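You operate a simulated robot arm through the tools that you are given. There is no shell and no other tool. Be economical: measure what you need, move in short steps, check, and stop when the job is done.

You are at the controls of a simulated two-armed robot. One attempt, no reset.

JOB
Open the flasks door, take the press pot on the sink worktop and put it away on the flasks shelf, then shut the door. Then take the bun from the table top and leave it on the sink worktop. Then pull the jars door open. Do these in the order given. Set down upright: press pot.

The check looks at the end state, three seconds after you hand in, the way a careful person would. Anything else that was tipped, shoved, dropped, spilled or broken makes it a failure.

ROBOT AND FRAMES
Two 7-joint arms with two-finger parallel grippers on one trunk, on a base that drives. Base frame: it is fixed to the floor where the robot stands at the start and does not move with it; the origin is under the middle of the robot, x ahead of it, y to its left, z up. Readings come in m, degrees, newtons and seconds.
The left shoulder is at the start at [0.06, 0.189, 0.803], the right one opposite. With the tool pointing down near the work surface each hand reaches from about 0.18 to 0.54 m from the robot's upright axis, wherever it stands, measured 20 degrees to its own side. Places, roughly: bun [0, 2.25, 0.75]; flasks door [1.8, -0.1, 0.4]; flasks shelf [2, -0.4, 0.4]; jars door [-0.4, -0.6, 0.4]; press pot (13x9x16 cm) [1.6, 2.7, 1]; sink worktop [1.7, 2.6, 0.9]. Payload 3.43 kg a hand.
Tool frame (each hand has its own): the origin (TCP) lies between the finger pads and is the grasp point; the fingertips stand 0.03 m ahead of it; z points along the fingers, y is the line along which they close. The gripper opens to 0.094 m. The fingers are 0.028 m wide and 0.01 m thick; the gripper's body (0.05 by 0.096 m) begins 0.055 m behind the TCP.
Orientation is that of the tool frame in the base frame, as a unit quaternion [w, x, y, z]. With the fingers straight down and closing along the base's y, the tool's x points along the base's -x, its y along +y and its z along -z.

CONTROLS
- The arms move only by the tool arm_command. It takes "left_increments", "right_increments" or both (then of equal length, played together; a hand with none holds still); each is a list of rows, each a list of 7 numbers: the shift along the tool's x, y, z in units of 30 mm (1.0 is 30 mm), then the turn, a rotation vector about the tool's x, y, z in units of 5 degrees (1.0 is 5 degrees), then the finger opening in m, from 0 to 0.094. In form: [[tx, ty, tz, wx, wy, wz, hand], ...]. A call has 1 to 10 rows; each row shifts and turns the commanded pose from where the row before left it, along the tool's axes as they then stand. A call with a number of a shift or a turn outside -1 to 1 is refused whole. Each row takes 0.2 s and may step no farther than 0.05 m and 8.6 degrees from the row before; otherwise, or with a gripper value out of range, the whole call is refused. A pose out of reach is approached as far as the arm can. The call stops where the force on the tool passes 40 N (or 10 N more than at its start, if that is more) or the arm is blocked; 0.2 s more then pass. The fingers move at their own pace (about 0.153 m/s each) and stop on an object; they squeeze with about 39 N. The grip force told is the motor's: it shows also when the fingers shut on nothing. Time passes only in rows, and 0.2 s behind the last, so rows that do not move let the fingers close. It gives the time, the measured TCP pose, the force on the tool (base axes), the opening and the grip force at its end, in the units of the frame above (readings bear some noise), with the torque about the TCP (base axes, N m) and any sound that the robot's microphone picked up, and new pictures: "views" is both (left out), scene, wrist or none (wrist: the cameras of the hands that moved).
- Cameras (640 x 400 px; columns grow to the right, rows downward): "scene" is now at [-0.0005, -0.0362, 1.344]; the picture's right is [-0.50, -0.87, 0.00], its down [-0.74, 0.43, -0.53] and it looks along [0.45, -0.26, -0.85] (base axes); focal length 214 px, centre (320, 200). "left" rides on the left gripper at [0.076, -0.014, -0.103] in its tool frame; the picture's right is [0.18, 0.98, 0.00], its down [-0.75, 0.14, -0.64] and it looks along [-0.63, 0.12, 0.77] (tool axes); focal length 243 px, centre (320, 200). "right" rides on the right gripper at [0.076, 0.014, -0.103] in its tool frame; the picture's right is [-0.18, 0.98, 0.00], its down [-0.75, -0.14, -0.64] and it looks along [-0.63, -0.12, 0.77] (tool axes); focal length 243 px, centre (320, 200). There is no depth. A picture from a camera that has moved, and an enlarged one, comes with that camera's place and axes in the base frame and with its lens.
- lift_body(by): slides the trunk up (or, below 0, down) by that many m; the arms and the scene camera ride with it, the base frame stays. It gives what a move gives, with no picture.
- steer(legs): drives the robot by 1 to 6 legs, each [ahead, left, turn to the left] in m, m and degrees, along the robot's own axes; the way and the turn of a leg run together, so that a leg with both is an arc; at most 1.5 m and 180 degrees a leg. The arms and the cameras ride along, it lands a little off, and it stops where it bumps. It gives what a move gives, and a new picture of the scene camera.
- aim_head(pan, tilt): turns the head with the scene camera to pan (to the left, within 86 degrees either way) and tilt (down, from -29 to 69), counted from straight ahead of the robot. It gives what a move gives, and a new picture of the scene camera.
- enlarge(camera, box): a new picture of the part [left, top, right, bottom] of that camera's present view, enlarged. The clock stands still meanwhile.
- finish_job(): hands the job in; it is judged then, once.

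Work in short steps. Places have to be worked out from the pictures, the camera data and where the tool is seen: move nearer, look again, correct. Check each grasp and each placing, and mend what went wrong. You have 165 turns and 260 pictures in all, those below and enlarged ones among them. Open the grippers and draw the arms clear of the work before you hand the job in, unless the task says otherwise; then end with one line.

The tools are called after "Call:" as name(argument=value, ...) on one line, values as JSON. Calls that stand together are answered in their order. arm_command: Moves the arms, as the interface text tells. Its arguments: {"type":"object","properties":{"left_increments":{"type":"array","items":{"type":"array","items":{"type":"number"}}},"right_increments":{"type":"array","items":{"type":"array","items":{"type":"number"}}},"views":{"type":"string","enum":["both","scene","wrist","none"]}},"required":[]} The other tools are called the same way: lift_body (by) slides the trunk up or down; steer (legs) drives the base; aim_head (pan, tilt) turns the head that bears the scene camera; enlarge (camera, box) takes an enlarged picture of a part of a camera's view; finish_job () hands the job in.

At the start:

```text
time_s: 0.0
left_position: [0.49, 0.2601, 0.7945]
left_orientation: [-0.001, 0.0, 1.0, 0.0]
left_ft_force: [0.3, 0.8, -0.2]
left_ft_torque: [0.01, -0.02, 0.03]
left_width: 0.0941
left_gripper_force: 0.1
right_position: [0.3286, -0.1196, 0.7504]
right_orientation: [0.0, 0.0, 1.0, 0.0]
right_ft_force: [-0.2, 0.4, 0.2]
right_ft_torque: [-0.01, 0.01, 0.0]
right_width: 0.0943
right_gripper_force: 0.1
trunk travel left (down, up): [-0.475, 0.515]
robot x, y, heading: [-0.001, 0.0023, -0.2]
head pan, tilt: [-30.0, 58.3]
```

scene: 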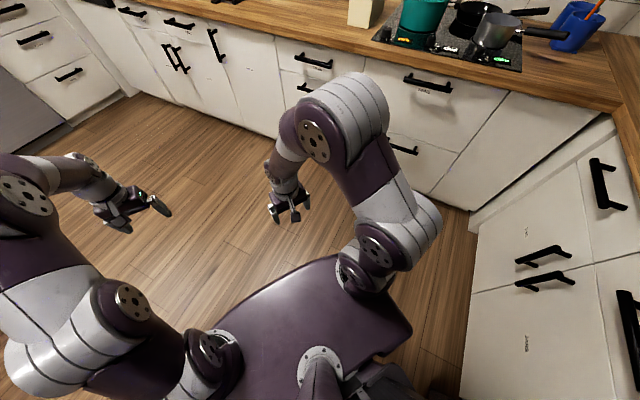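
right: 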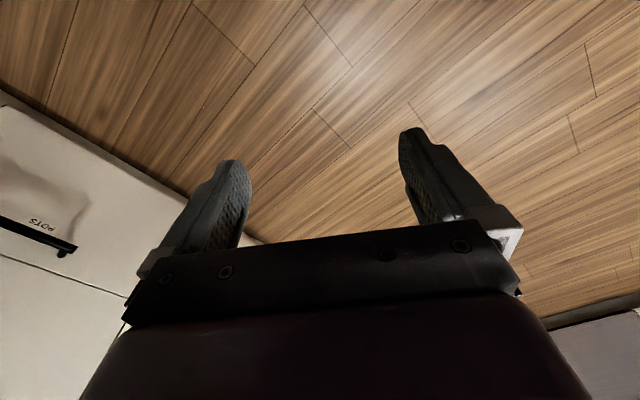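
left: 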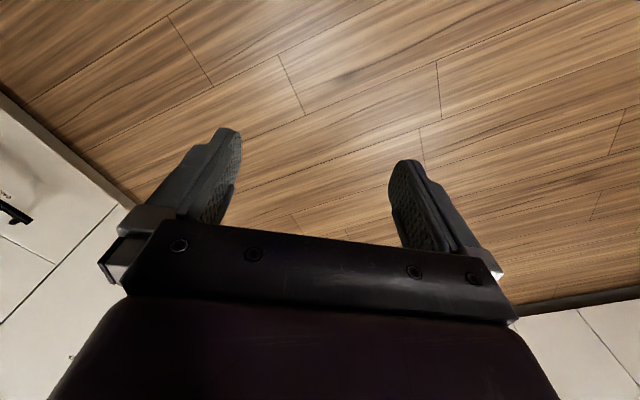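

I start by surveying: look ahead, with less tilt, towards the flasks door.

Call:
aim_head(pan=0, tilt=25)

Call:
aim_head(pan=60, tilt=20)

Call:
aim_head(pan=-80, tilt=40)

```text
time_s: 1.0
left_position: [0.4897, 0.2599, 0.7952]
left_orientation: [0.0, 0.0, 1.0, 0.001]
left_ft_force: [0.8, -0.3, 0.2]
left_ft_torque: [0.03, 0.0, 0.01]
left_width: 0.094
left_gripper_force: 0.1
right_position: [0.3278, -0.1204, 0.7488]
right_orientation: [0.0, -0.001, 1.0, 0.0]
right_ft_force: [0.4, 0.1, -0.1]
right_ft_torque: [0.04, -0.01, -0.01]
right_width: 0.0941
right_gripper_force: 0.1
trunk travel left (down, up): [-0.475, 0.515]
robot x, y, heading: [-0.0008, -0.0013, -0.3]
head pan, tilt: [0.0, 25.0]
camera scene: at [0.0323, -0.0019, 1.3919], right [0.0, -1.0, 0.0], down [-0.42, 0.0, -0.91], along [0.91, 0.0, -0.42], focal length 214 px, centre (320, 200)
```

scene: 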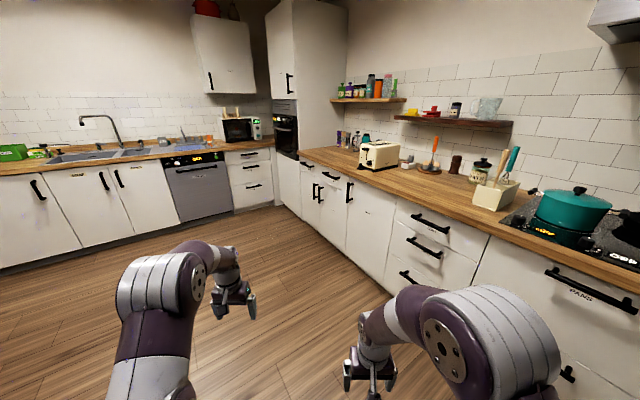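

```text
time_s: 2.3
left_position: [0.489, 0.2601, 0.7949]
left_orientation: [0.0, 0.0, 1.0, 0.0]
left_ft_force: [-0.4, 0.3, -0.3]
left_ft_torque: [-0.03, -0.02, 0.0]
left_width: 0.0942
left_gripper_force: 0.0
right_position: [0.3277, -0.1201, 0.7502]
right_orientation: [0.0, 0.0, 1.0, 0.0]
right_ft_force: [0.0, 0.5, -0.5]
right_ft_torque: [0.0, 0.02, -0.02]
right_width: 0.0939
right_gripper_force: 0.1
trunk travel left (down, up): [-0.475, 0.515]
robot x, y, heading: [-0.0028, -0.0028, -0.1]
head pan, tilt: [60.0, 20.0]
camera scene: at [-0.0132, 0.0787, 1.4001], right [0.87, -0.5, 0.0], down [-0.17, -0.3, -0.94], along [0.47, 0.81, -0.34], focal length 214 px, centre (320, 200)
```

scene: 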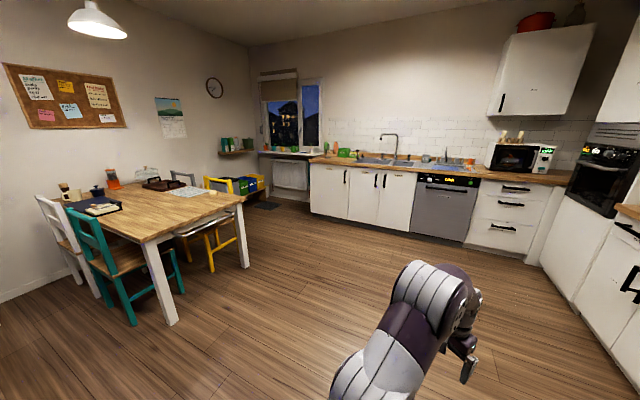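

```text
time_s: 4.5
left_position: [0.4903, 0.2606, 0.7956]
left_orientation: [0.0, 0.0, 1.0, 0.0]
left_ft_force: [-0.5, 0.6, -0.2]
left_ft_torque: [0.02, -0.03, 0.01]
left_width: 0.0938
left_gripper_force: 0.0
right_position: [0.3282, -0.119, 0.7493]
right_orientation: [0.0, 0.001, 1.0, 0.0]
right_ft_force: [-1.0, -0.2, -0.3]
right_ft_torque: [-0.01, 0.02, 0.01]
right_width: 0.0939
right_gripper_force: 0.0
trunk travel left (down, up): [-0.475, 0.515]
robot x, y, heading: [-0.0003, 0.0001, -0.3]
head pan, tilt: [-80.0, 40.0]
camera scene: at [-0.0451, -0.0856, 1.3687], right [-0.98, -0.17, 0.0], down [-0.11, 0.63, -0.77], along [0.13, -0.75, -0.64], focal length 214 px, centre (320, 200)
```

scene: 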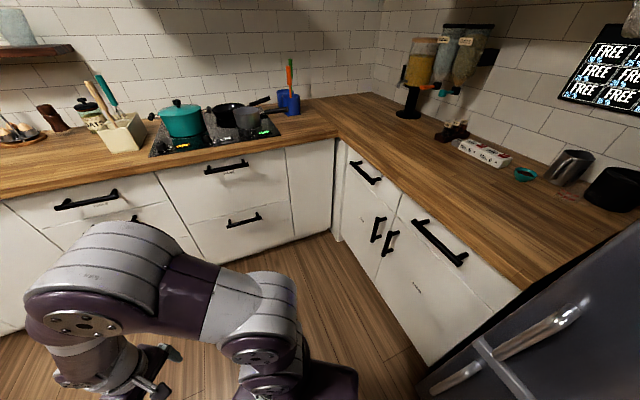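

Look forward again and enlarge the region of the flasks door, and the sink worktop.

Call:
aim_head(pan=-5, tilt=30)

Call:
enlarge(camera="scene", box=[240, 120, 400, 220])

Call:
aim_head(pan=58, tilt=20)

Call:
enlarge(camera="scene", box=[260, 100, 420, 200])

Call:
enlarge(camera="scene", box=[30, 150, 190, 250])

```text
time_s: 6.0
left_position: [0.4897, 0.2606, 0.7944]
left_orientation: [0.0, 0.001, 1.0, 0.0]
left_ft_force: [-0.3, 0.1, -0.2]
left_ft_torque: [0.01, 0.0, -0.01]
left_width: 0.0939
left_gripper_force: 0.1
right_position: [0.328, -0.1205, 0.7497]
right_orientation: [0.0, 0.0, 1.0, 0.0]
right_ft_force: [-0.6, -0.6, -0.5]
right_ft_torque: [0.0, -0.01, -0.02]
right_width: 0.0939
right_gripper_force: 0.0
trunk travel left (down, up): [-0.475, 0.515]
robot x, y, heading: [0.0015, 0.0012, 0.1]
head pan, tilt: [-5.0, 30.0]
camera scene: at [0.0302, -0.0098, 1.384], right [-0.09, -1.0, 0.0], down [-0.5, 0.04, -0.87], along [0.86, -0.08, -0.5], focal length 214 px, centre (320, 200)
```

scene: 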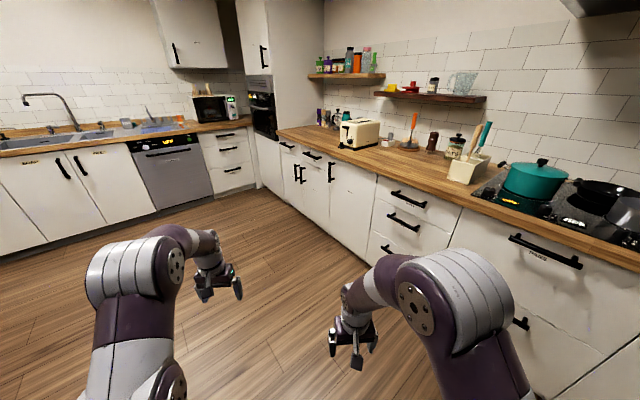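

```text
4.00 times, centred on (320, 170) of scene
camera zoom: at [0.0302, -0.0098, 1.384], right [-0.09, -1.0, 0.0], down [-0.5, 0.04, -0.87], along [0.86, -0.08, -0.5], focal length 858 px, centre (320, 320)
```

zoom: 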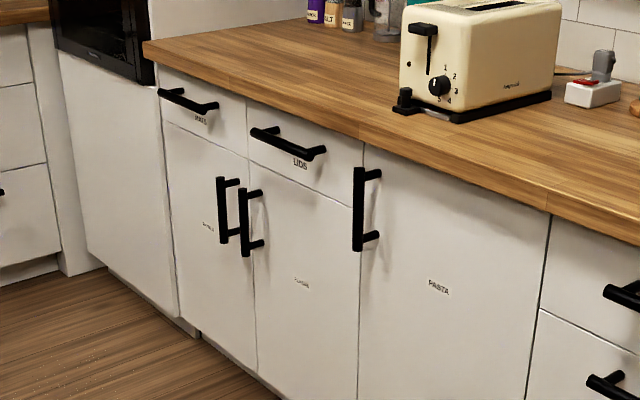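

```text
time_s: 7.3
left_position: [0.4902, 0.2604, 0.7941]
left_orientation: [0.0, 0.0, 1.0, 0.0]
left_ft_force: [-0.4, -0.4, 0.5]
left_ft_torque: [0.01, 0.0, -0.01]
left_width: 0.0941
left_gripper_force: 0.1
right_position: [0.3286, -0.1193, 0.7491]
right_orientation: [0.0, 0.0, 1.0, -0.001]
right_ft_force: [-1.0, 0.7, -0.9]
right_ft_torque: [0.02, 0.0, -0.03]
right_width: 0.0942
right_gripper_force: 0.0
trunk travel left (down, up): [-0.475, 0.515]
robot x, y, heading: [0.0021, -0.0007, 0.3]
head pan, tilt: [58.0, 20.0]
camera scene: at [-0.0105, 0.0771, 1.4001], right [0.85, -0.53, 0.0], down [-0.18, -0.29, -0.94], along [0.5, 0.8, -0.34], focal length 214 px, centre (320, 200)
```

scene: 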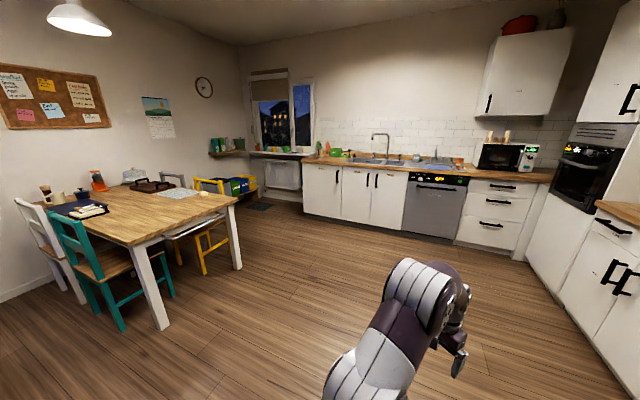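

```text
4.00 times, centred on (340, 150) of scene
camera zoom: at [-0.0105, 0.0771, 1.4001], right [0.85, -0.53, 0.0], down [-0.18, -0.29, -0.94], along [0.5, 0.8, -0.34], focal length 858 px, centre (240, 400)
```

zoom: 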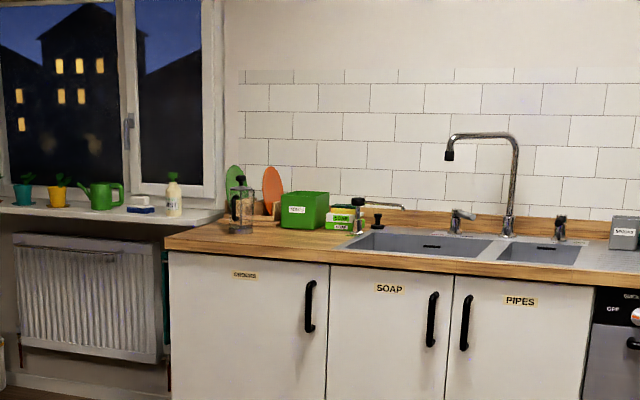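

```text
4.00 times, centred on (110, 200) of scene
camera zoom: at [-0.0105, 0.0771, 1.4001], right [0.85, -0.53, 0.0], down [-0.18, -0.29, -0.94], along [0.5, 0.8, -0.34], focal length 858 px, centre (1160, 200)
```

zoom: 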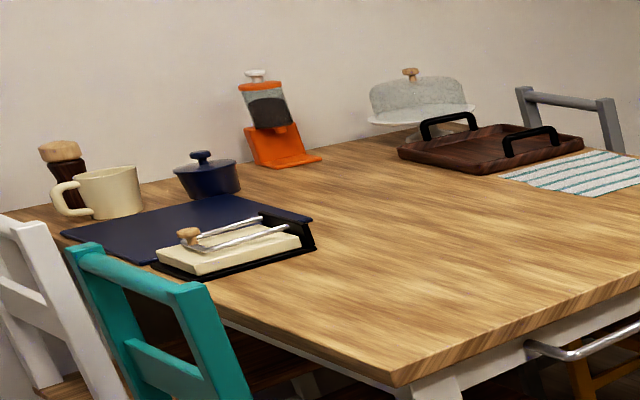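

The room is turned about 30° to my frame; the main counter faces (-0.5,0.87). The flasks door spans u≈1.24–1.66 along it with its handle at the far (left) end. I turn to face the counter and slide sideways in front of it.

Call:
enlarge(camera="scene", box=[150, 160, 246, 220])

Call:
steer(legs=[[0, 0, -60], [0, 1.2, 0], [0.1, 0.5, 0]])

Call:
aim_head(pan=-10, tilt=45)

```text
6.67 times, centred on (198, 190) of scene
camera zoom: at [-0.0105, 0.0771, 1.4001], right [0.85, -0.53, 0.0], down [-0.18, -0.29, -0.94], along [0.5, 0.8, -0.34], focal length 1430 px, centre (1133, 267)
```

zoom: 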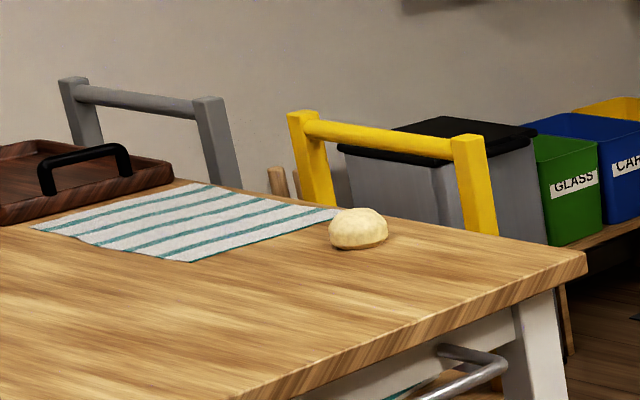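

```text
time_s: 18.6
left_position: [1.9975, 0.4607, 0.7953]
left_orientation: [0.0, 0.501, 0.865, -0.001]
left_ft_force: [-0.3, -0.9, 0.2]
left_ft_torque: [0.01, 0.02, 0.0]
left_width: 0.0942
left_gripper_force: 0.1
right_position: [1.5879, 0.4112, 0.7492]
right_orientation: [0.0, 0.5, 0.866, 0.0]
right_ft_force: [0.0, 0.3, -0.1]
right_ft_torque: [-0.01, -0.03, 0.01]
right_width: 0.0941
right_gripper_force: 0.0
trunk travel left (down, up): [-0.475, 0.515]
robot x, y, heading: [1.5287, 0.7549, -59.7]
head pan, tilt: [58.0, 20.0]
camera scene: at [1.5915, 0.8022, 1.4001], right [-0.04, -1.0, 0.0], down [-0.34, 0.01, -0.94], along [0.94, -0.03, -0.34], focal length 214 px, centre (320, 200)
```

scene: 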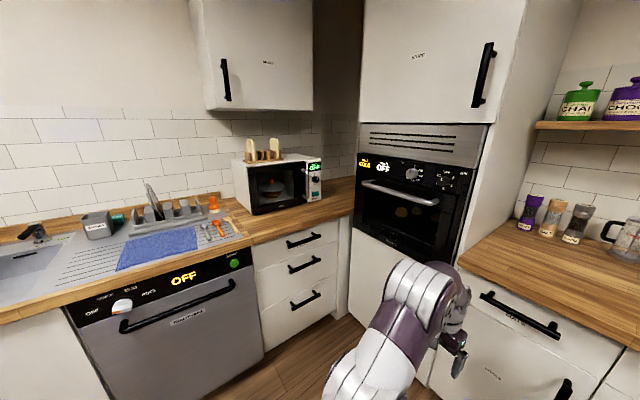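

```text
time_s: 20.0
left_position: [1.9973, 0.4597, 0.7939]
left_orientation: [0.001, 0.501, 0.866, 0.0]
left_ft_force: [0.6, 0.1, 0.6]
left_ft_torque: [0.04, 0.0, -0.01]
left_width: 0.0941
left_gripper_force: 0.1
right_position: [1.5869, 0.4108, 0.7491]
right_orientation: [0.0, 0.501, 0.865, -0.001]
right_ft_force: [0.5, -0.9, 0.2]
right_ft_torque: [-0.01, -0.02, 0.0]
right_width: 0.0938
right_gripper_force: 0.1
trunk travel left (down, up): [-0.475, 0.515]
robot x, y, heading: [1.5268, 0.7551, -60.0]
head pan, tilt: [-10.0, 45.0]
camera scene: at [1.5254, 0.7289, 1.3615], right [-0.94, -0.34, 0.0], down [-0.24, 0.66, -0.71], along [0.24, -0.66, -0.71], focal length 214 px, centre (320, 200)
```

scene: 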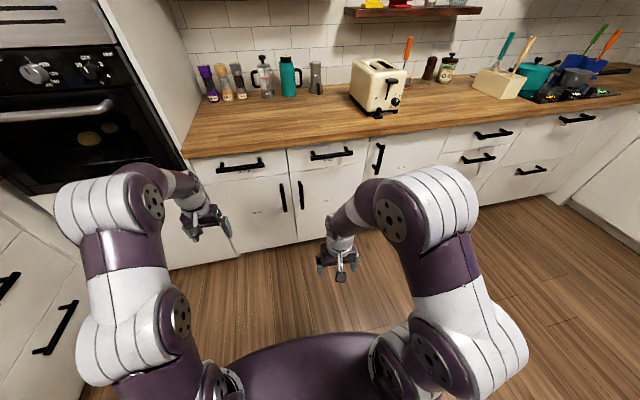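

Now I enlarge the door to fix the handle position.

Call:
enlarge(camera="scene", box=[230, 130, 390, 230])

```text
4.00 times, centred on (310, 180) of scene
camera zoom: at [1.5254, 0.7289, 1.3615], right [-0.94, -0.34, 0.0], down [-0.24, 0.66, -0.71], along [0.24, -0.66, -0.71], focal length 858 px, centre (360, 280)
```

zoom: 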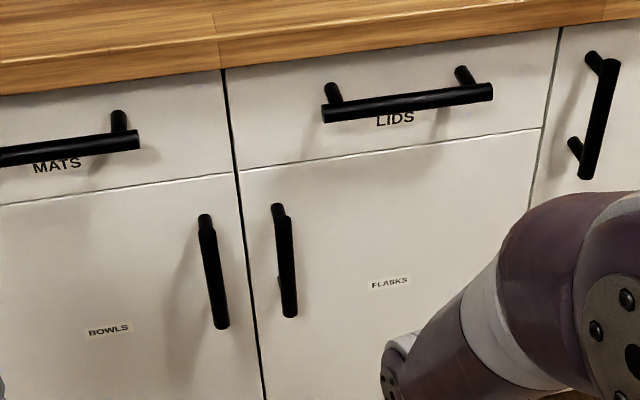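

Bar of the flasks handle: about u=1.64, v≈-0.96, z≈0.57 (vertical). I extend the right hand and pitch it to point forward, while drawing the left arm back.

Call:
arm_command(right_increments=[[-1, 0, 0, 0, 0, 0, 0.09], [-1, 0, 0, 0, 0, 0, 0.09], [-1, 0, 0, 0, 0, 0, 0.09], [-1, 0, 0, 0, 0, 0, 0.09], [0, 0, 0, 0, -1, 0, 0.09], [0, 0, 0, 0, -1, 0, 0.09], [0, 0, 0, 0, -1, 0, 0.09], [0, 0, 0, 0, -1, 0, 0.09], [0, 0, 0, 0, -1, 0, 0.09], [0, 0, 0, 0, -1, 0, 0.09]], left_increments=[[1, 0, 0, 0, 0, 0, 0.09], [1, 0, 0, 0, 0, 0, 0.09], [1, 0, 0, 0, 0, 0, 0.09], [1, 0, 0, 0, 0, 0, 0.09], [1, 0, 0, 0, 0, 0, 0.09], [0, 0, 0, 0, 0, 0, 0.09], [0, 0, 0, 0, 0, 0, 0.09], [0, 0, 0, 0, 0, 0, 0.09], [0, 0, 0, 0, 0, 0, 0.09], [0, 0, 0, 0, 0, 0, 0.09]], views="none")

Call:
arm_command(right_increments=[[0, 0, 0, 0, -1, 0, 0.09], [0, 0, 0, 0, -1, 0, 0.09], [0, 0, 0, 0, -1, 0, 0.09], [0, 0, 0, 0, -1, 0, 0.09], [0, 0, 0, 0, -1, 0, 0.09], [0, 0, 0, 0, -1, 0, 0.09], [0, 0, 0, 0, -1, 0, 0.09], [0, 0, 0, 0, -1, 0, 0.09], [0, 0, 0, 0, -1, 0, 0.09], [0, 0, 0, 0, -1, 0, 0.09]], views="none")

Call:
arm_command(right_increments=[[0, 0, 0, 0, -1, 0, 0.09], [0, 0, 0, 0, -1, 0, 0.09], [0, 0, 0, 0, 0, 0, 0.09]], views="none")

Call:
lift_body(by=-0.18)

```text
time_s: 22.2
left_position: [1.9221, 0.5901, 0.7942]
left_orientation: [0.0, 0.5, 0.866, 0.0]
left_ft_force: [0.9, -0.1, 0.0]
left_ft_torque: [-0.01, -0.02, -0.04]
left_width: 0.0905
left_gripper_force: 0.1
right_position: [1.6465, 0.3072, 0.7492]
right_orientation: [0.226, 0.483, 0.836, -0.129]
right_ft_force: [0.1, -0.4, 0.1]
right_ft_torque: [-0.05, 0.01, 0.0]
right_width: 0.0899
right_gripper_force: 0.1
trunk travel left (down, up): [-0.475, 0.515]
robot x, y, heading: [1.5275, 0.7542, -60.1]
head pan, tilt: [-10.0, 45.0]
```

```text
time_s: 24.4
left_position: [1.9224, 0.5899, 0.7948]
left_orientation: [0.0, 0.501, 0.866, 0.0]
left_ft_force: [-0.2, -0.7, 0.6]
left_ft_torque: [0.0, 0.02, 0.0]
left_width: 0.09
left_gripper_force: 0.0
right_position: [1.6669, 0.2693, 0.7629]
right_orientation: [0.52, 0.396, 0.687, -0.319]
right_ft_force: [-0.1, 0.0, -0.3]
right_ft_torque: [-0.02, 0.01, 0.01]
right_width: 0.0901
right_gripper_force: 0.1
right hand out of reach, approached as far as the arm can: row 2, 9, 10
trunk travel left (down, up): [-0.475, 0.515]
robot x, y, heading: [1.5284, 0.7551, -60.2]
head pan, tilt: [-10.0, 45.0]
```

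```text
time_s: 25.2
left_position: [1.9218, 0.5914, 0.7945]
left_orientation: [0.0, 0.501, 0.866, 0.0]
left_ft_force: [0.3, 0.7, 0.5]
left_ft_torque: [0.04, -0.03, -0.02]
left_width: 0.0903
left_gripper_force: 0.1
right_position: [1.6918, 0.2257, 0.8236]
right_orientation: [0.578, 0.365, 0.64, -0.35]
right_ft_force: [0.4, 0.1, 0.3]
right_ft_torque: [-0.03, -0.01, 0.0]
right_width: 0.09
right_gripper_force: 0.0
right hand out of reach, approached as far as the arm can: row 1, 2
trunk travel left (down, up): [-0.475, 0.515]
robot x, y, heading: [1.5282, 0.7547, -59.7]
head pan, tilt: [-10.0, 45.0]
```

```text
time_s: 27.2
left_position: [1.9213, 0.5899, 0.6146]
left_orientation: [0.0, 0.5, 0.866, 0.0]
left_ft_force: [-0.7, -0.3, 0.2]
left_ft_torque: [-0.02, -0.01, 0.02]
left_width: 0.0901
left_gripper_force: 0.0
right_position: [1.6915, 0.2256, 0.644]
right_orientation: [0.578, 0.366, 0.639, -0.351]
right_ft_force: [0.0, 0.0, 0.5]
right_ft_torque: [0.0, 0.01, -0.04]
right_width: 0.0901
right_gripper_force: 0.0
trunk travel left (down, up): [-0.295, 0.695]
robot x, y, heading: [1.5244, 0.7516, -60.0]
head pan, tilt: [-10.0, 45.0]
```

The inner limit blocks a level hand; I extend the right hand farther forward and see.

Call:
arm_command(right_increments=[[0, 0, 1, 0, 0, 0, 0.09], [0, 0, 1, 0, 0, 0, 0.09], [0, 0, 1, 0, 0, 0, 0.09], [0, 0, 0, 0, 0, 0, 0.09]], views="both")

```text
time_s: 28.2
left_position: [1.9224, 0.5904, 0.6139]
left_orientation: [0.0, 0.501, 0.866, 0.0]
left_ft_force: [-0.3, -0.8, 0.9]
left_ft_torque: [-0.03, 0.01, 0.0]
left_width: 0.09
left_gripper_force: 0.1
right_position: [1.7361, 0.1485, 0.636]
right_orientation: [0.578, 0.366, 0.64, -0.351]
right_ft_force: [0.6, 0.1, 0.4]
right_ft_torque: [-0.01, 0.0, 0.0]
right_width: 0.0903
right_gripper_force: 0.1
trunk travel left (down, up): [-0.295, 0.695]
robot x, y, heading: [1.5252, 0.7564, -60.1]
head pan, tilt: [-10.0, 45.0]
camera scene: at [1.5254, 0.7289, 1.1814], right [-0.94, -0.34, 0.0], down [-0.24, 0.67, -0.71], along [0.24, -0.66, -0.71], focal length 214 px, centre (320, 200)
camera right: at [1.6937, 0.2478, 0.5693], right [0.87, 0.47, 0.16], down [-0.38, 0.44, 0.81], along [0.31, -0.77, 0.57], focal length 243 px, centre (320, 200)
```

scene: 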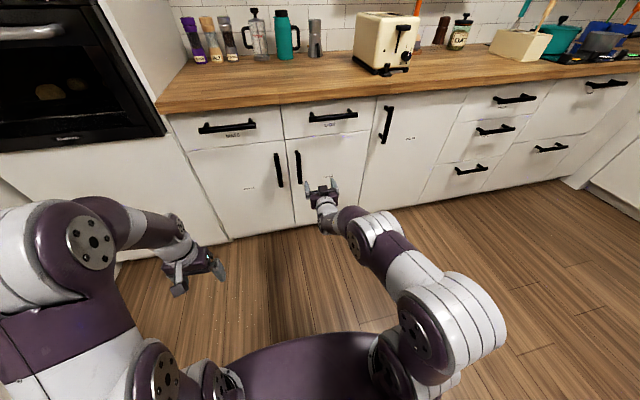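
right: 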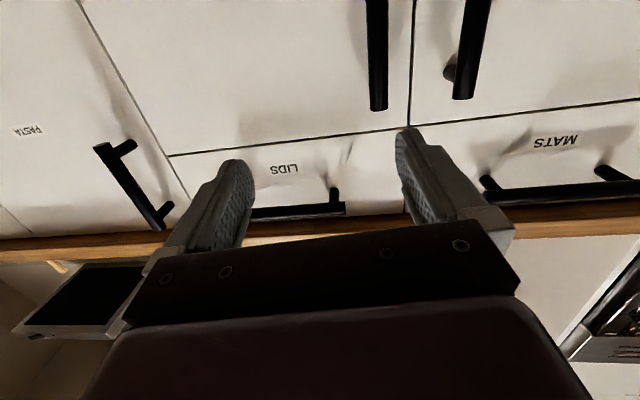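

Bar confirmed at u≈1.64, top z≈0.66. I level the hand, lower it to z≈0.58 and bring the base nearer.

Call:
arm_command(right_increments=[[0.9, 0, 0, 0, -1, 0, 0.09], [0.9, 0, 0, 0, 0, 0, 0.09]], views="none")

Call:
steer(legs=[[0.1, 0.065, 0]])

Call:
arm_command(right_increments=[[0, 0, 0, 0, 0, 0, 0.09]], views="wrist")

```text
time_s: 28.8
left_position: [1.9224, 0.5896, 0.6146]
left_orientation: [0.0, 0.501, 0.866, 0.001]
left_ft_force: [-0.8, 0.0, 0.1]
left_ft_torque: [0.01, -0.03, -0.01]
left_width: 0.0898
left_gripper_force: 0.1
right_position: [1.7367, 0.1583, 0.5929]
right_orientation: [0.603, 0.352, 0.614, -0.368]
right_ft_force: [-0.7, -0.3, 1.1]
right_ft_torque: [0.0, -0.02, -0.01]
right_width: 0.0901
right_gripper_force: 0.1
right hand out of reach, approached as far as the arm can: row 1, 2
trunk travel left (down, up): [-0.295, 0.695]
robot x, y, heading: [1.5271, 0.7529, -59.9]
head pan, tilt: [-10.0, 45.0]
```

```text
time_s: 30.1
left_position: [2.0286, 0.5354, 0.6145]
left_orientation: [0.0, 0.501, 0.866, 0.0]
left_ft_force: [-0.3, -0.6, 0.9]
left_ft_torque: [-0.02, -0.02, -0.01]
left_width: 0.0901
left_gripper_force: 0.0
right_position: [1.841, 0.1061, 0.5916]
right_orientation: [0.603, 0.352, 0.614, -0.367]
right_ft_force: [0.4, -0.6, -0.5]
right_ft_torque: [-0.01, 0.03, -0.03]
right_width: 0.0901
right_gripper_force: 0.1
trunk travel left (down, up): [-0.295, 0.695]
robot x, y, heading: [1.6345, 0.7006, -59.9]
head pan, tilt: [-10.0, 45.0]
camera scene: at [1.6317, 0.6747, 1.1814], right [-0.94, -0.34, 0.0], down [-0.24, 0.67, -0.71], along [0.24, -0.66, -0.71], focal length 214 px, centre (320, 200)
```

scene: 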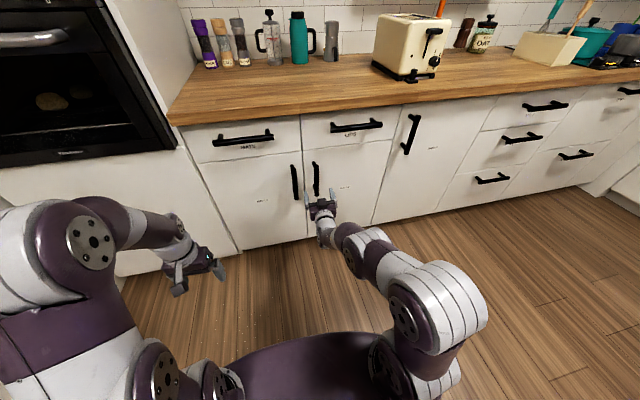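

```text
time_s: 30.5
left_position: [2.029, 0.5356, 0.6154]
left_orientation: [0.0, 0.5, 0.866, 0.0]
left_ft_force: [-0.7, 0.5, 1.0]
left_ft_torque: [0.01, 0.03, -0.01]
left_width: 0.09
left_gripper_force: 0.0
right_position: [1.8415, 0.1049, 0.5917]
right_orientation: [0.603, 0.352, 0.614, -0.367]
right_ft_force: [-0.1, -1.1, 0.2]
right_ft_torque: [-0.02, 0.03, 0.02]
right_width: 0.09
right_gripper_force: 0.1
trunk travel left (down, up): [-0.295, 0.695]
robot x, y, heading: [1.6323, 0.7013, -60.1]
head pan, tilt: [-10.0, 45.0]
camera right: at [1.8026, 0.1997, 0.5167], right [0.87, 0.47, 0.16], down [-0.41, 0.5, 0.76], along [0.28, -0.72, 0.63], focal length 243 px, centre (320, 200)
```

right: 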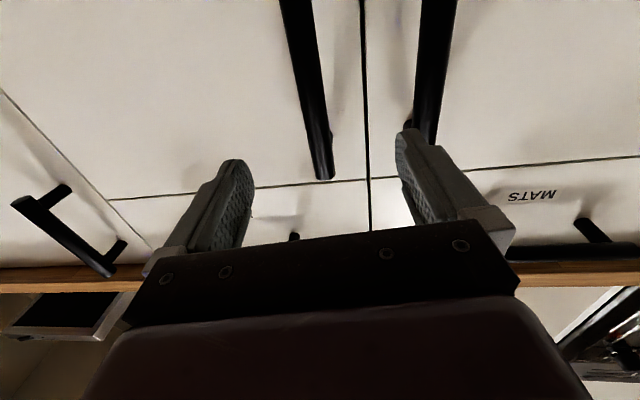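

Hand is level, 8 mm left of the bar. I narrow the opening so as not to touch the neighbouring handle, shift and advance to the bar.

Call:
arm_command(right_increments=[[0, -0.27, 0, 0, 0, 0, 0.055], [0, 0, 0, 0, 0, 0, 0.055], [0, 0, 1, 0, 0, 0, 0.055], [0, 0, 1, 0, 0, 0, 0.055], [0, 0, 0.9, 0, 0, 0, 0.055], [0, 0, 0.5, 0, 0, 0, 0.055]])

```text
time_s: 31.9
left_position: [2.0286, 0.5358, 0.6155]
left_orientation: [0.0, 0.502, 0.865, 0.0]
left_ft_force: [0.9, 0.4, 0.8]
left_ft_torque: [-0.03, 0.0, 0.03]
left_width: 0.0901
left_gripper_force: 0.1
right_position: [1.8793, 0.0279, 0.6042]
right_orientation: [0.603, 0.352, 0.614, -0.368]
right_ft_force: [-1.6, 0.7, -0.5]
right_ft_torque: [0.01, -0.01, 0.0]
right_width: 0.055
right_gripper_force: 0.1
right hand out of reach, approached as far as the arm can: row 1, 3
trunk travel left (down, up): [-0.295, 0.695]
robot x, y, heading: [1.6334, 0.6978, -60.0]
head pan, tilt: [-10.0, 45.0]
camera scene: at [1.6313, 0.6749, 1.1814], right [-0.94, -0.34, 0.0], down [-0.24, 0.67, -0.71], along [0.24, -0.66, -0.71], focal length 214 px, centre (320, 200)
camera right: at [1.8403, 0.1229, 0.5284], right [0.87, 0.47, 0.16], down [-0.41, 0.5, 0.76], along [0.28, -0.72, 0.63], focal length 243 px, centre (320, 200)
```

scene: 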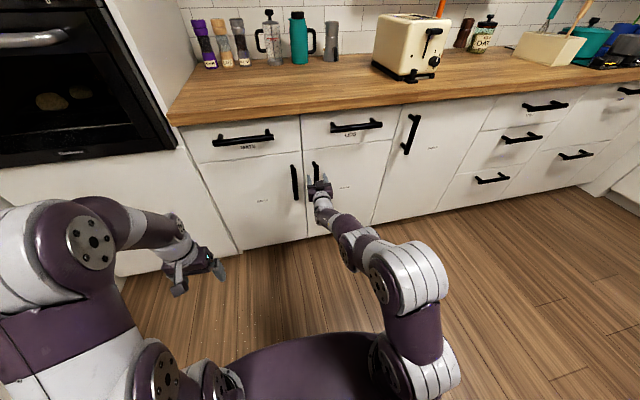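
right: 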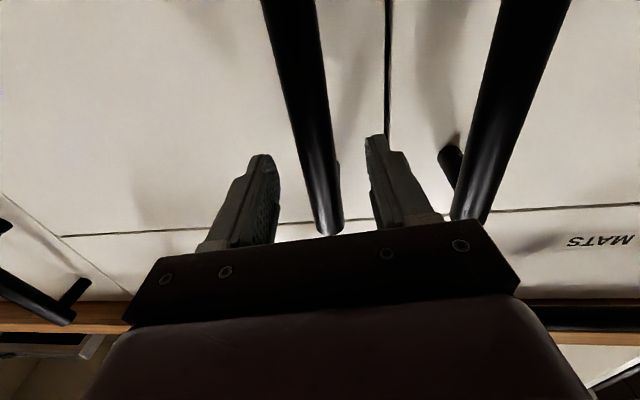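

The bar is centred between the fingers; I drive the base 4 cm ahead to bring it between the pads.

Call:
steer(legs=[[0.04, 0, 0]])

Call:
arm_command(right_increments=[[0, 0, 0, 0, 0, 0, 0.055]], views="wrist")

```text
time_s: 32.8
left_position: [2.0488, 0.5007, 0.6139]
left_orientation: [0.0, 0.501, 0.866, 0.0]
left_ft_force: [0.2, -0.1, -0.7]
left_ft_torque: [0.03, 0.02, 0.01]
left_width: 0.0901
left_gripper_force: 0.1
right_position: [1.8984, -0.0065, 0.6046]
right_orientation: [0.603, 0.353, 0.614, -0.367]
right_ft_force: [0.9, 0.2, -0.1]
right_ft_torque: [0.01, 0.01, -0.02]
right_width: 0.0555
right_gripper_force: 0.1
trunk travel left (down, up): [-0.295, 0.695]
robot x, y, heading: [1.6553, 0.6664, -60.1]
head pan, tilt: [-10.0, 45.0]
camera scene: at [1.6514, 0.6399, 1.1814], right [-0.94, -0.34, 0.0], down [-0.24, 0.67, -0.71], along [0.24, -0.66, -0.71], focal length 214 px, centre (320, 200)
```

scene: 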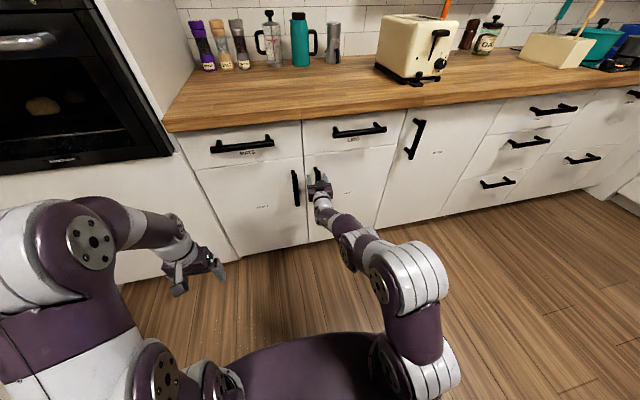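

```text
time_s: 33.1
left_position: [2.0484, 0.5011, 0.6153]
left_orientation: [0.001, 0.501, 0.865, 0.0]
left_ft_force: [-0.3, -0.6, 0.0]
left_ft_torque: [-0.02, -0.02, 0.01]
left_width: 0.0898
left_gripper_force: 0.0
right_position: [1.8989, -0.0059, 0.6043]
right_orientation: [0.603, 0.352, 0.615, -0.368]
right_ft_force: [0.4, 0.5, 0.2]
right_ft_torque: [0.0, 0.0, 0.01]
right_width: 0.055
right_gripper_force: 0.1
trunk travel left (down, up): [-0.295, 0.695]
robot x, y, heading: [1.6547, 0.6653, -60.2]
head pan, tilt: [-10.0, 45.0]
camera right: at [1.8604, 0.0884, 0.5284], right [0.87, 0.47, 0.16], down [-0.41, 0.5, 0.76], along [0.28, -0.72, 0.63], focal length 243 px, centre (320, 200)
```

right: 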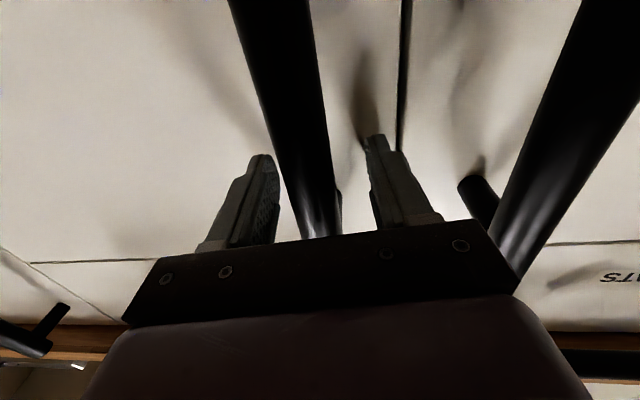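

The bar is between the fingers; close.

Call:
arm_command(right_increments=[[0, 0, 0, 0, 0, 0, 0], [0, 0, 0, 0, 0, 0, 0], [0, 0, 0, 0, 0, 0, 0]], views="wrist")

```text
time_s: 34.0
left_position: [2.0473, 0.5009, 0.6153]
left_orientation: [0.0, 0.501, 0.865, 0.002]
left_ft_force: [-0.7, 0.5, 0.3]
left_ft_torque: [-0.01, 0.03, 0.0]
left_width: 0.0901
left_gripper_force: 0.1
right_position: [1.8969, -0.0074, 0.6047]
right_orientation: [0.603, 0.354, 0.613, -0.368]
right_ft_force: [-9.9, -6.3, 1.6]
right_ft_torque: [0.68, -0.98, 0.06]
right_width: 0.0266
right_gripper_force: 44.7
trunk travel left (down, up): [-0.295, 0.695]
robot x, y, heading: [1.6544, 0.6645, -60.2]
head pan, tilt: [-10.0, 45.0]
camera right: at [1.8592, 0.0876, 0.5284], right [0.87, 0.47, 0.16], down [-0.42, 0.5, 0.76], along [0.28, -0.72, 0.63], focal length 243 px, centre (320, 200)
```

right: 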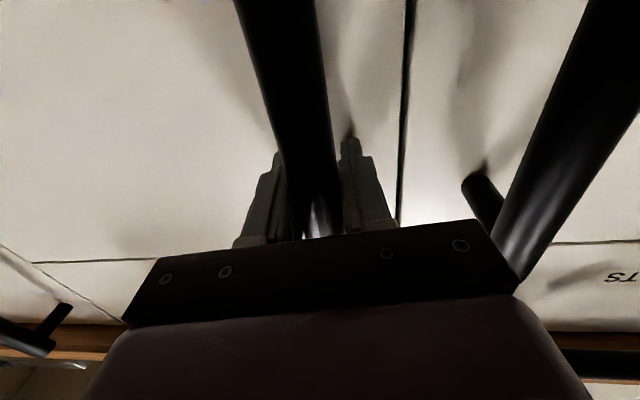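

Gripped the bar. Pull along the arc: 5 rows of 4° about the hinge.

Call:
arm_command(right_increments=[[0, -0.03, -0.93, -0.8, 0, 0, 0], [0, -0.03, -0.93, -0.8, 0, 0, 0], [0, -0.03, -0.93, -0.8, 0, 0, 0], [0, -0.03, -0.93, -0.8, 0, 0, 0], [0, -0.03, -0.93, -0.8, 0, 0, 0]], views="scene")

```text
time_s: 34.3
left_position: [2.0491, 0.4996, 0.6146]
left_orientation: [0.0, 0.502, 0.865, 0.0]
left_ft_force: [0.1, -0.1, -0.3]
left_ft_torque: [0.0, 0.01, -0.01]
left_width: 0.0901
left_gripper_force: 0.1
right_position: [1.8893, 0.0004, 0.6043]
right_orientation: [0.602, 0.358, 0.613, -0.366]
right_ft_force: [-4.3, -5.1, -2.6]
right_ft_torque: [0.82, -0.9, -0.35]
right_width: 0.0266
right_gripper_force: 45.2
right hand out of reach, approached as far as the arm can: row 1
trunk travel left (down, up): [-0.295, 0.695]
robot x, y, heading: [1.651, 0.6622, -60.1]
head pan, tilt: [-10.0, 45.0]
stopped in row 1 (right hand): the force on the tool passed its limit (the readings are from after the stop); the commanded pose is now the measured one
camera scene: at [1.6516, 0.6391, 1.1813], right [-0.94, -0.34, 0.0], down [-0.24, 0.67, -0.71], along [0.24, -0.67, -0.71], focal length 214 px, centre (320, 200)
```

scene: 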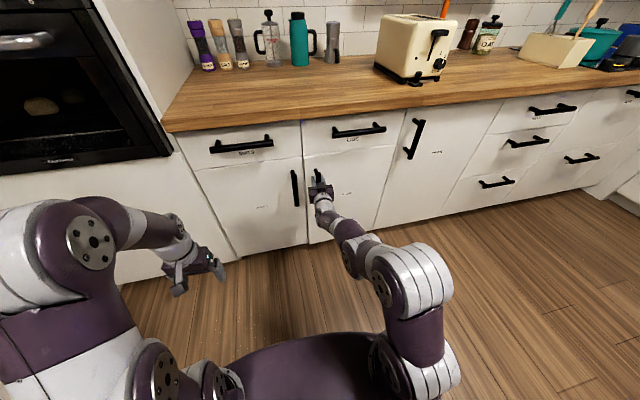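

The force limit tripped from the quick start; I pull more gently, straight back in small steps.

Call:
arm_command(right_increments=[[0, 0, -0.25, 0, 0, 0, 0], [0, 0, -0.25, 0, 0, 0, 0], [0, 0, -0.25, 0, 0, 0, 0], [0, 0, -0.25, 0, 0, 0, 0], [0, 0, -0.25, 0, 0, 0, 0], [0, 0, -0.25, 0, 0, 0, 0]], views="wrist")

```text
time_s: 35.0
left_position: [2.0479, 0.4983, 0.6142]
left_orientation: [0.0, 0.503, 0.864, 0.0]
left_ft_force: [1.7, 0.1, 0.4]
left_ft_torque: [-0.02, -0.05, -0.02]
left_width: 0.0897
left_gripper_force: 0.0
right_position: [1.8766, 0.0146, 0.6045]
right_orientation: [0.601, 0.361, 0.611, -0.367]
right_ft_force: [-4.7, -6.7, -2.9]
right_ft_torque: [0.73, -0.78, -0.22]
right_width: 0.0263
right_gripper_force: 44.6
trunk travel left (down, up): [-0.295, 0.695]
robot x, y, heading: [1.6546, 0.6655, -60.5]
head pan, tilt: [-10.0, 45.0]
stopped in row 3 (right hand): the force on the tool passed its limit (the readings are from after the stop); the commanded pose is now the measured one
camera right: at [1.8386, 0.1115, 0.5292], right [0.87, 0.46, 0.17], down [-0.41, 0.5, 0.76], along [0.27, -0.73, 0.63], focal length 243 px, centre (320, 200)
```

right: 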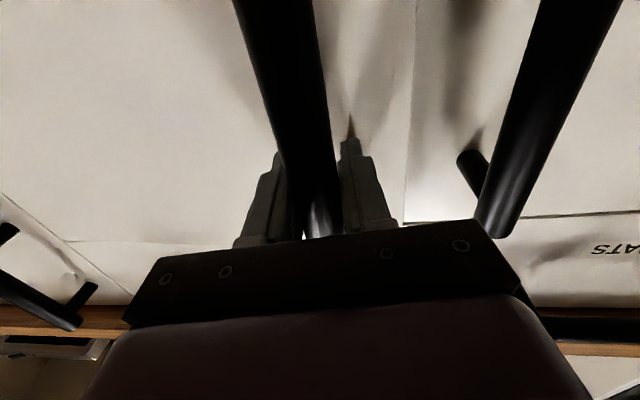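

The door is coming; I follow the arc more exactly with slow rows including turn.

Call:
arm_command(right_increments=[[0, -0.06, -0.3, -0.26, 0, 0, 0], [0, -0.06, -0.3, -0.26, 0, 0, 0], [0, -0.06, -0.3, -0.26, 0, 0, 0], [0, -0.06, -0.3, -0.26, 0, 0, 0], [0, -0.06, -0.3, -0.26, 0, 0, 0], [0, -0.06, -0.3, -0.26, 0, 0, 0], [0, -0.06, -0.3, -0.26, 0, 0, 0], [0, -0.06, -0.3, -0.26, 0, 0, 0]], views="wrist")

```text
time_s: 35.4
left_position: [2.046, 0.497, 0.6149]
left_orientation: [0.0, 0.504, 0.864, 0.001]
left_ft_force: [-0.3, -0.9, 0.0]
left_ft_torque: [-0.03, 0.0, 0.0]
left_width: 0.09
left_gripper_force: 0.2
right_position: [1.8722, 0.0192, 0.6046]
right_orientation: [0.601, 0.364, 0.61, -0.366]
right_ft_force: [-5.9, -7.9, -5.2]
right_ft_torque: [0.77, -0.83, -0.15]
right_width: 0.026
right_gripper_force: 44.9
right hand out of reach, approached as far as the arm can: row 1
trunk travel left (down, up): [-0.295, 0.695]
robot x, y, heading: [1.6526, 0.6626, -60.9]
head pan, tilt: [-10.0, 45.0]
stopped in row 1 (right hand): the force on the tool passed its limit (the readings are from after the stop); the commanded pose is now the measured one
camera right: at [1.8357, 0.1153, 0.5295], right [0.87, 0.46, 0.17], down [-0.41, 0.5, 0.76], along [0.26, -0.74, 0.62], focal length 243 px, centre (320, 200)
```

right: 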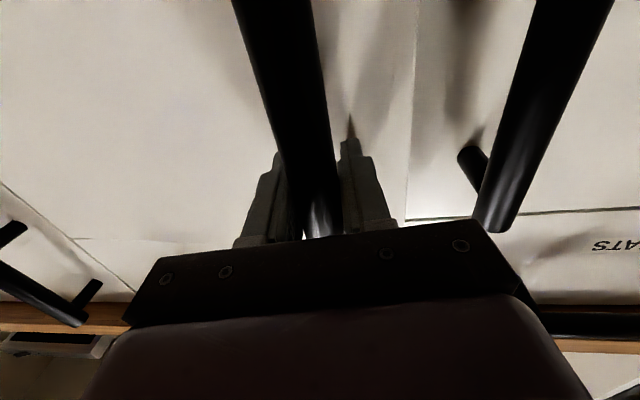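

The wrist's turn is near a limit, so I use the base: drive robot and hand together as an arc around the hinge, 8°.

Call:
steer(legs=[[-0.073, -0.102, 8]])

```text
time_s: 36.5
left_position: [1.9857, 0.5314, 0.6156]
left_orientation: [0.001, 0.47, 0.883, 0.0]
left_ft_force: [-0.3, 0.4, 0.0]
left_ft_torque: [-0.01, 0.03, -0.02]
left_width: 0.0901
left_gripper_force: 0.1
right_position: [1.8482, 0.0398, 0.6036]
right_orientation: [0.614, 0.341, 0.624, -0.343]
right_ft_force: [-2.7, -2.1, -1.8]
right_ft_torque: [0.55, -0.95, -0.2]
right_width: 0.0259
right_gripper_force: 45.3
trunk travel left (down, up): [-0.295, 0.695]
robot x, y, heading: [1.5793, 0.6707, -56.0]
head pan, tilt: [-10.0, 45.0]
stopped in leg 1: the force on the tool passed its limit (the readings are from after the stop); the commanded pose is now the measured one
camera scene: at [1.5803, 0.6427, 1.1815], right [-0.91, -0.41, 0.0], down [-0.29, 0.65, -0.71], along [0.29, -0.65, -0.71], focal length 214 px, centre (320, 200)
```

scene: 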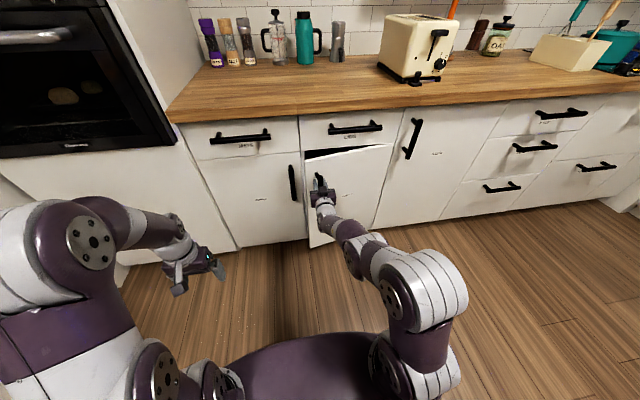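

Door is ajar. Another arc with the refined hinge.

Call:
steer(legs=[[-0.0717, -0.1085, 8]])

```text
time_s: 37.8
left_position: [1.872, 0.5786, 0.6147]
left_orientation: [0.0, 0.407, 0.913, 0.001]
left_ft_force: [0.0, -0.3, 0.1]
left_ft_torque: [0.0, -0.01, -0.02]
left_width: 0.0899
left_gripper_force: 0.0
right_position: [1.8028, 0.0732, 0.6052]
right_orientation: [0.637, 0.297, 0.646, -0.3]
right_ft_force: [-8.2, -14.9, -1.7]
right_ft_torque: [0.75, -0.47, 0.39]
right_width: 0.0262
right_gripper_force: 44.7
trunk travel left (down, up): [-0.295, 0.695]
robot x, y, heading: [1.451, 0.6602, -48.4]
head pan, tilt: [-10.0, 45.0]
camera scene: at [1.4525, 0.6308, 1.1814], right [-0.85, -0.53, 0.0], down [-0.37, 0.6, -0.71], along [0.37, -0.6, -0.71], focal length 214 px, centre (320, 200)
```

scene: 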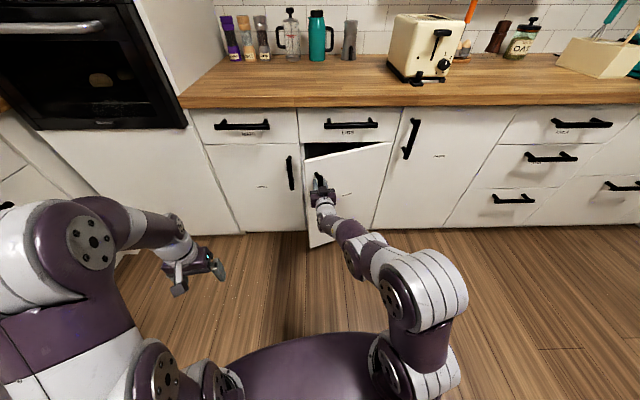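

The hinge fit works well (door ≈18° open). Two more 14° arcs.

Call:
steer(legs=[[-0.1244, -0.1905, 14], [-0.1244, -0.1905, 14]])

```text
time_s: 39.4
left_position: [1.6849, 0.6208, 0.6146]
left_orientation: [0.001, 0.307, 0.952, 0.001]
left_ft_force: [0.6, -0.1, -0.3]
left_ft_torque: [-0.04, 0.02, 0.01]
left_width: 0.0896
left_gripper_force: 0.1
right_position: [1.7233, 0.107, 0.6048]
right_orientation: [0.664, 0.23, 0.673, -0.232]
right_ft_force: [-1.4, -3.6, -1.8]
right_ft_torque: [0.68, -0.75, -0.07]
right_width: 0.0261
right_gripper_force: 45.0
trunk travel left (down, up): [-0.295, 0.695]
robot x, y, heading: [1.2586, 0.6083, -35.5]
head pan, tilt: [-10.0, 45.0]
stopped in leg 1: the force on the tool passed its limit (the readings are from after the stop); the commanded pose is now the measured one
camera scene: at [1.2644, 0.5819, 1.1815], right [-0.72, -0.7, 0.0], down [-0.49, 0.51, -0.71], along [0.49, -0.51, -0.71], focal length 214 px, centre (320, 200)
```

scene: 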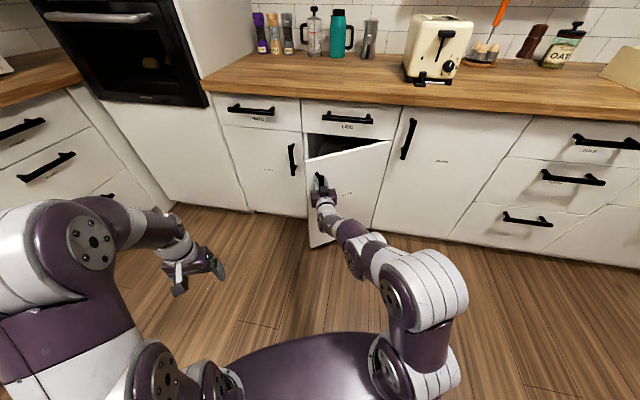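

Door ≈30° open. Continue in 10° arcs.

Call:
steer(legs=[[-0.09, -0.135, 10], [-0.09, -0.135, 10]])

```text
time_s: 41.1
left_position: [1.5293, 0.622, 0.6146]
left_orientation: [0.001, 0.224, 0.975, 0.001]
left_ft_force: [0.1, 0.7, 0.6]
left_ft_torque: [0.03, 0.0, 0.01]
left_width: 0.0902
left_gripper_force: 0.0
right_position: [1.6556, 0.1207, 0.6045]
right_orientation: [0.681, 0.173, 0.69, -0.175]
right_ft_force: [0.1, -1.6, -3.4]
right_ft_torque: [0.18, -0.48, 0.03]
right_width: 0.0263
right_gripper_force: 45.0
trunk travel left (down, up): [-0.295, 0.695]
robot x, y, heading: [1.1114, 0.5349, -25.8]
head pan, tilt: [-10.0, 45.0]
stopped in leg 2: the force on the tool passed its limit (the readings are from after the stop); the commanded pose is now the measured one
camera scene: at [1.1215, 0.5116, 1.1814], right [-0.58, -0.81, 0.0], down [-0.57, 0.41, -0.71], along [0.57, -0.41, -0.71], focal length 214 px, centre (320, 200)
```

scene: 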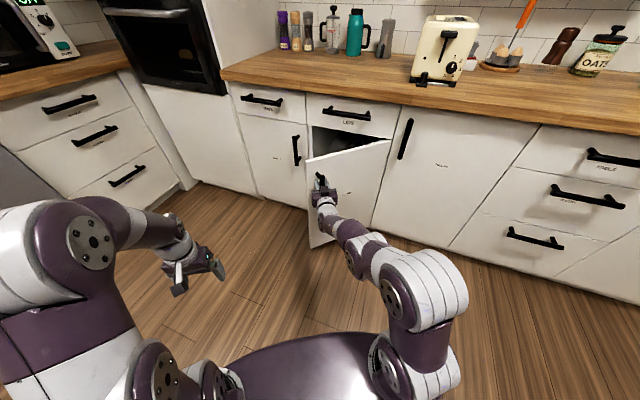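

Door ≈40°. One longer leg this time.

Call:
steer(legs=[[-0.134, -0.202, 15]])

Call:
steer(legs=[[-0.134, -0.202, 15]])

```text
time_s: 42.4
left_position: [1.4015, 0.6026, 0.6155]
left_orientation: [0.001, 0.153, 0.988, 0.001]
left_ft_force: [0.4, -0.5, -0.3]
left_ft_torque: [-0.03, 0.03, -0.03]
left_width: 0.0898
left_gripper_force: 0.1
right_position: [1.5971, 0.1228, 0.6049]
right_orientation: [0.692, 0.126, 0.699, -0.127]
right_ft_force: [0.0, -1.9, -1.2]
right_ft_torque: [0.43, -0.01, -0.29]
right_width: 0.0263
right_gripper_force: 45.3
trunk travel left (down, up): [-0.295, 0.695]
robot x, y, heading: [1.0003, 0.4585, -17.4]
head pan, tilt: [-10.0, 45.0]
stopped in leg 1: the force on the tool passed its limit (the readings are from after the stop); the commanded pose is now the measured one
camera scene: at [1.014, 0.4348, 1.1815], right [-0.46, -0.89, 0.0], down [-0.63, 0.33, -0.71], along [0.63, -0.33, -0.71], focal length 214 px, centre (320, 200)
```

scene: 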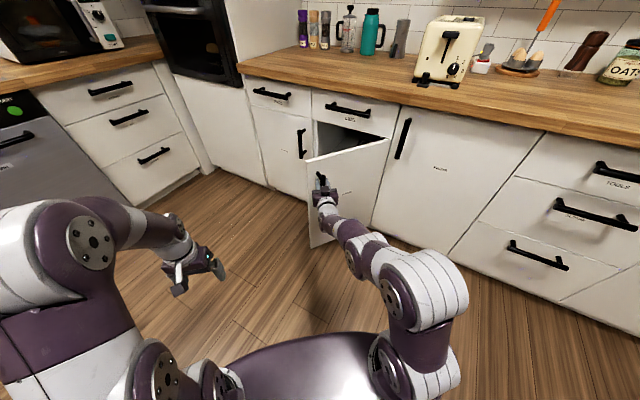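

```text
time_s: 43.7
left_position: [1.3034, 0.5729, 0.6158]
left_orientation: [0.002, 0.095, 0.995, 0.0]
left_ft_force: [0.3, 0.7, -0.1]
left_ft_torque: [0.01, 0.01, 0.0]
left_width: 0.0901
left_gripper_force: 0.0
right_position: [1.5506, 0.1152, 0.6052]
right_orientation: [0.698, 0.087, 0.705, -0.089]
right_ft_force: [0.0, -2.9, -1.9]
right_ft_torque: [0.36, -0.06, -0.28]
right_width: 0.0262
right_gripper_force: 45.2
trunk travel left (down, up): [-0.295, 0.695]
robot x, y, heading: [0.9186, 0.3884, -11.1]
head pan, tilt: [-10.0, 45.0]
stopped in leg 1: the force on the tool passed its limit (the readings are from after the stop); the commanded pose is now the measured one
camera scene: at [0.936, 0.3622, 1.1815], right [-0.36, -0.93, 0.0], down [-0.66, 0.25, -0.71], along [0.66, -0.25, -0.71], focal length 214 px, centre (320, 200)
```

scene: 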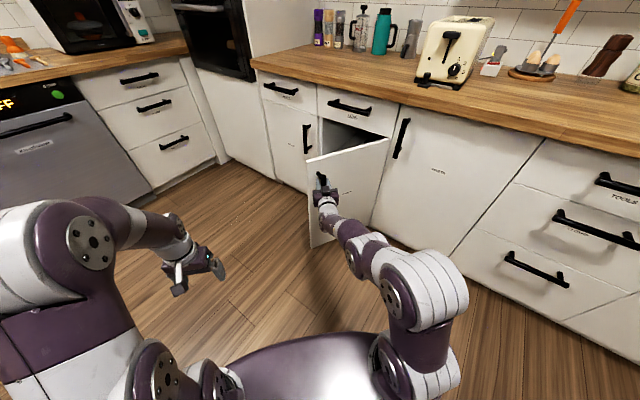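

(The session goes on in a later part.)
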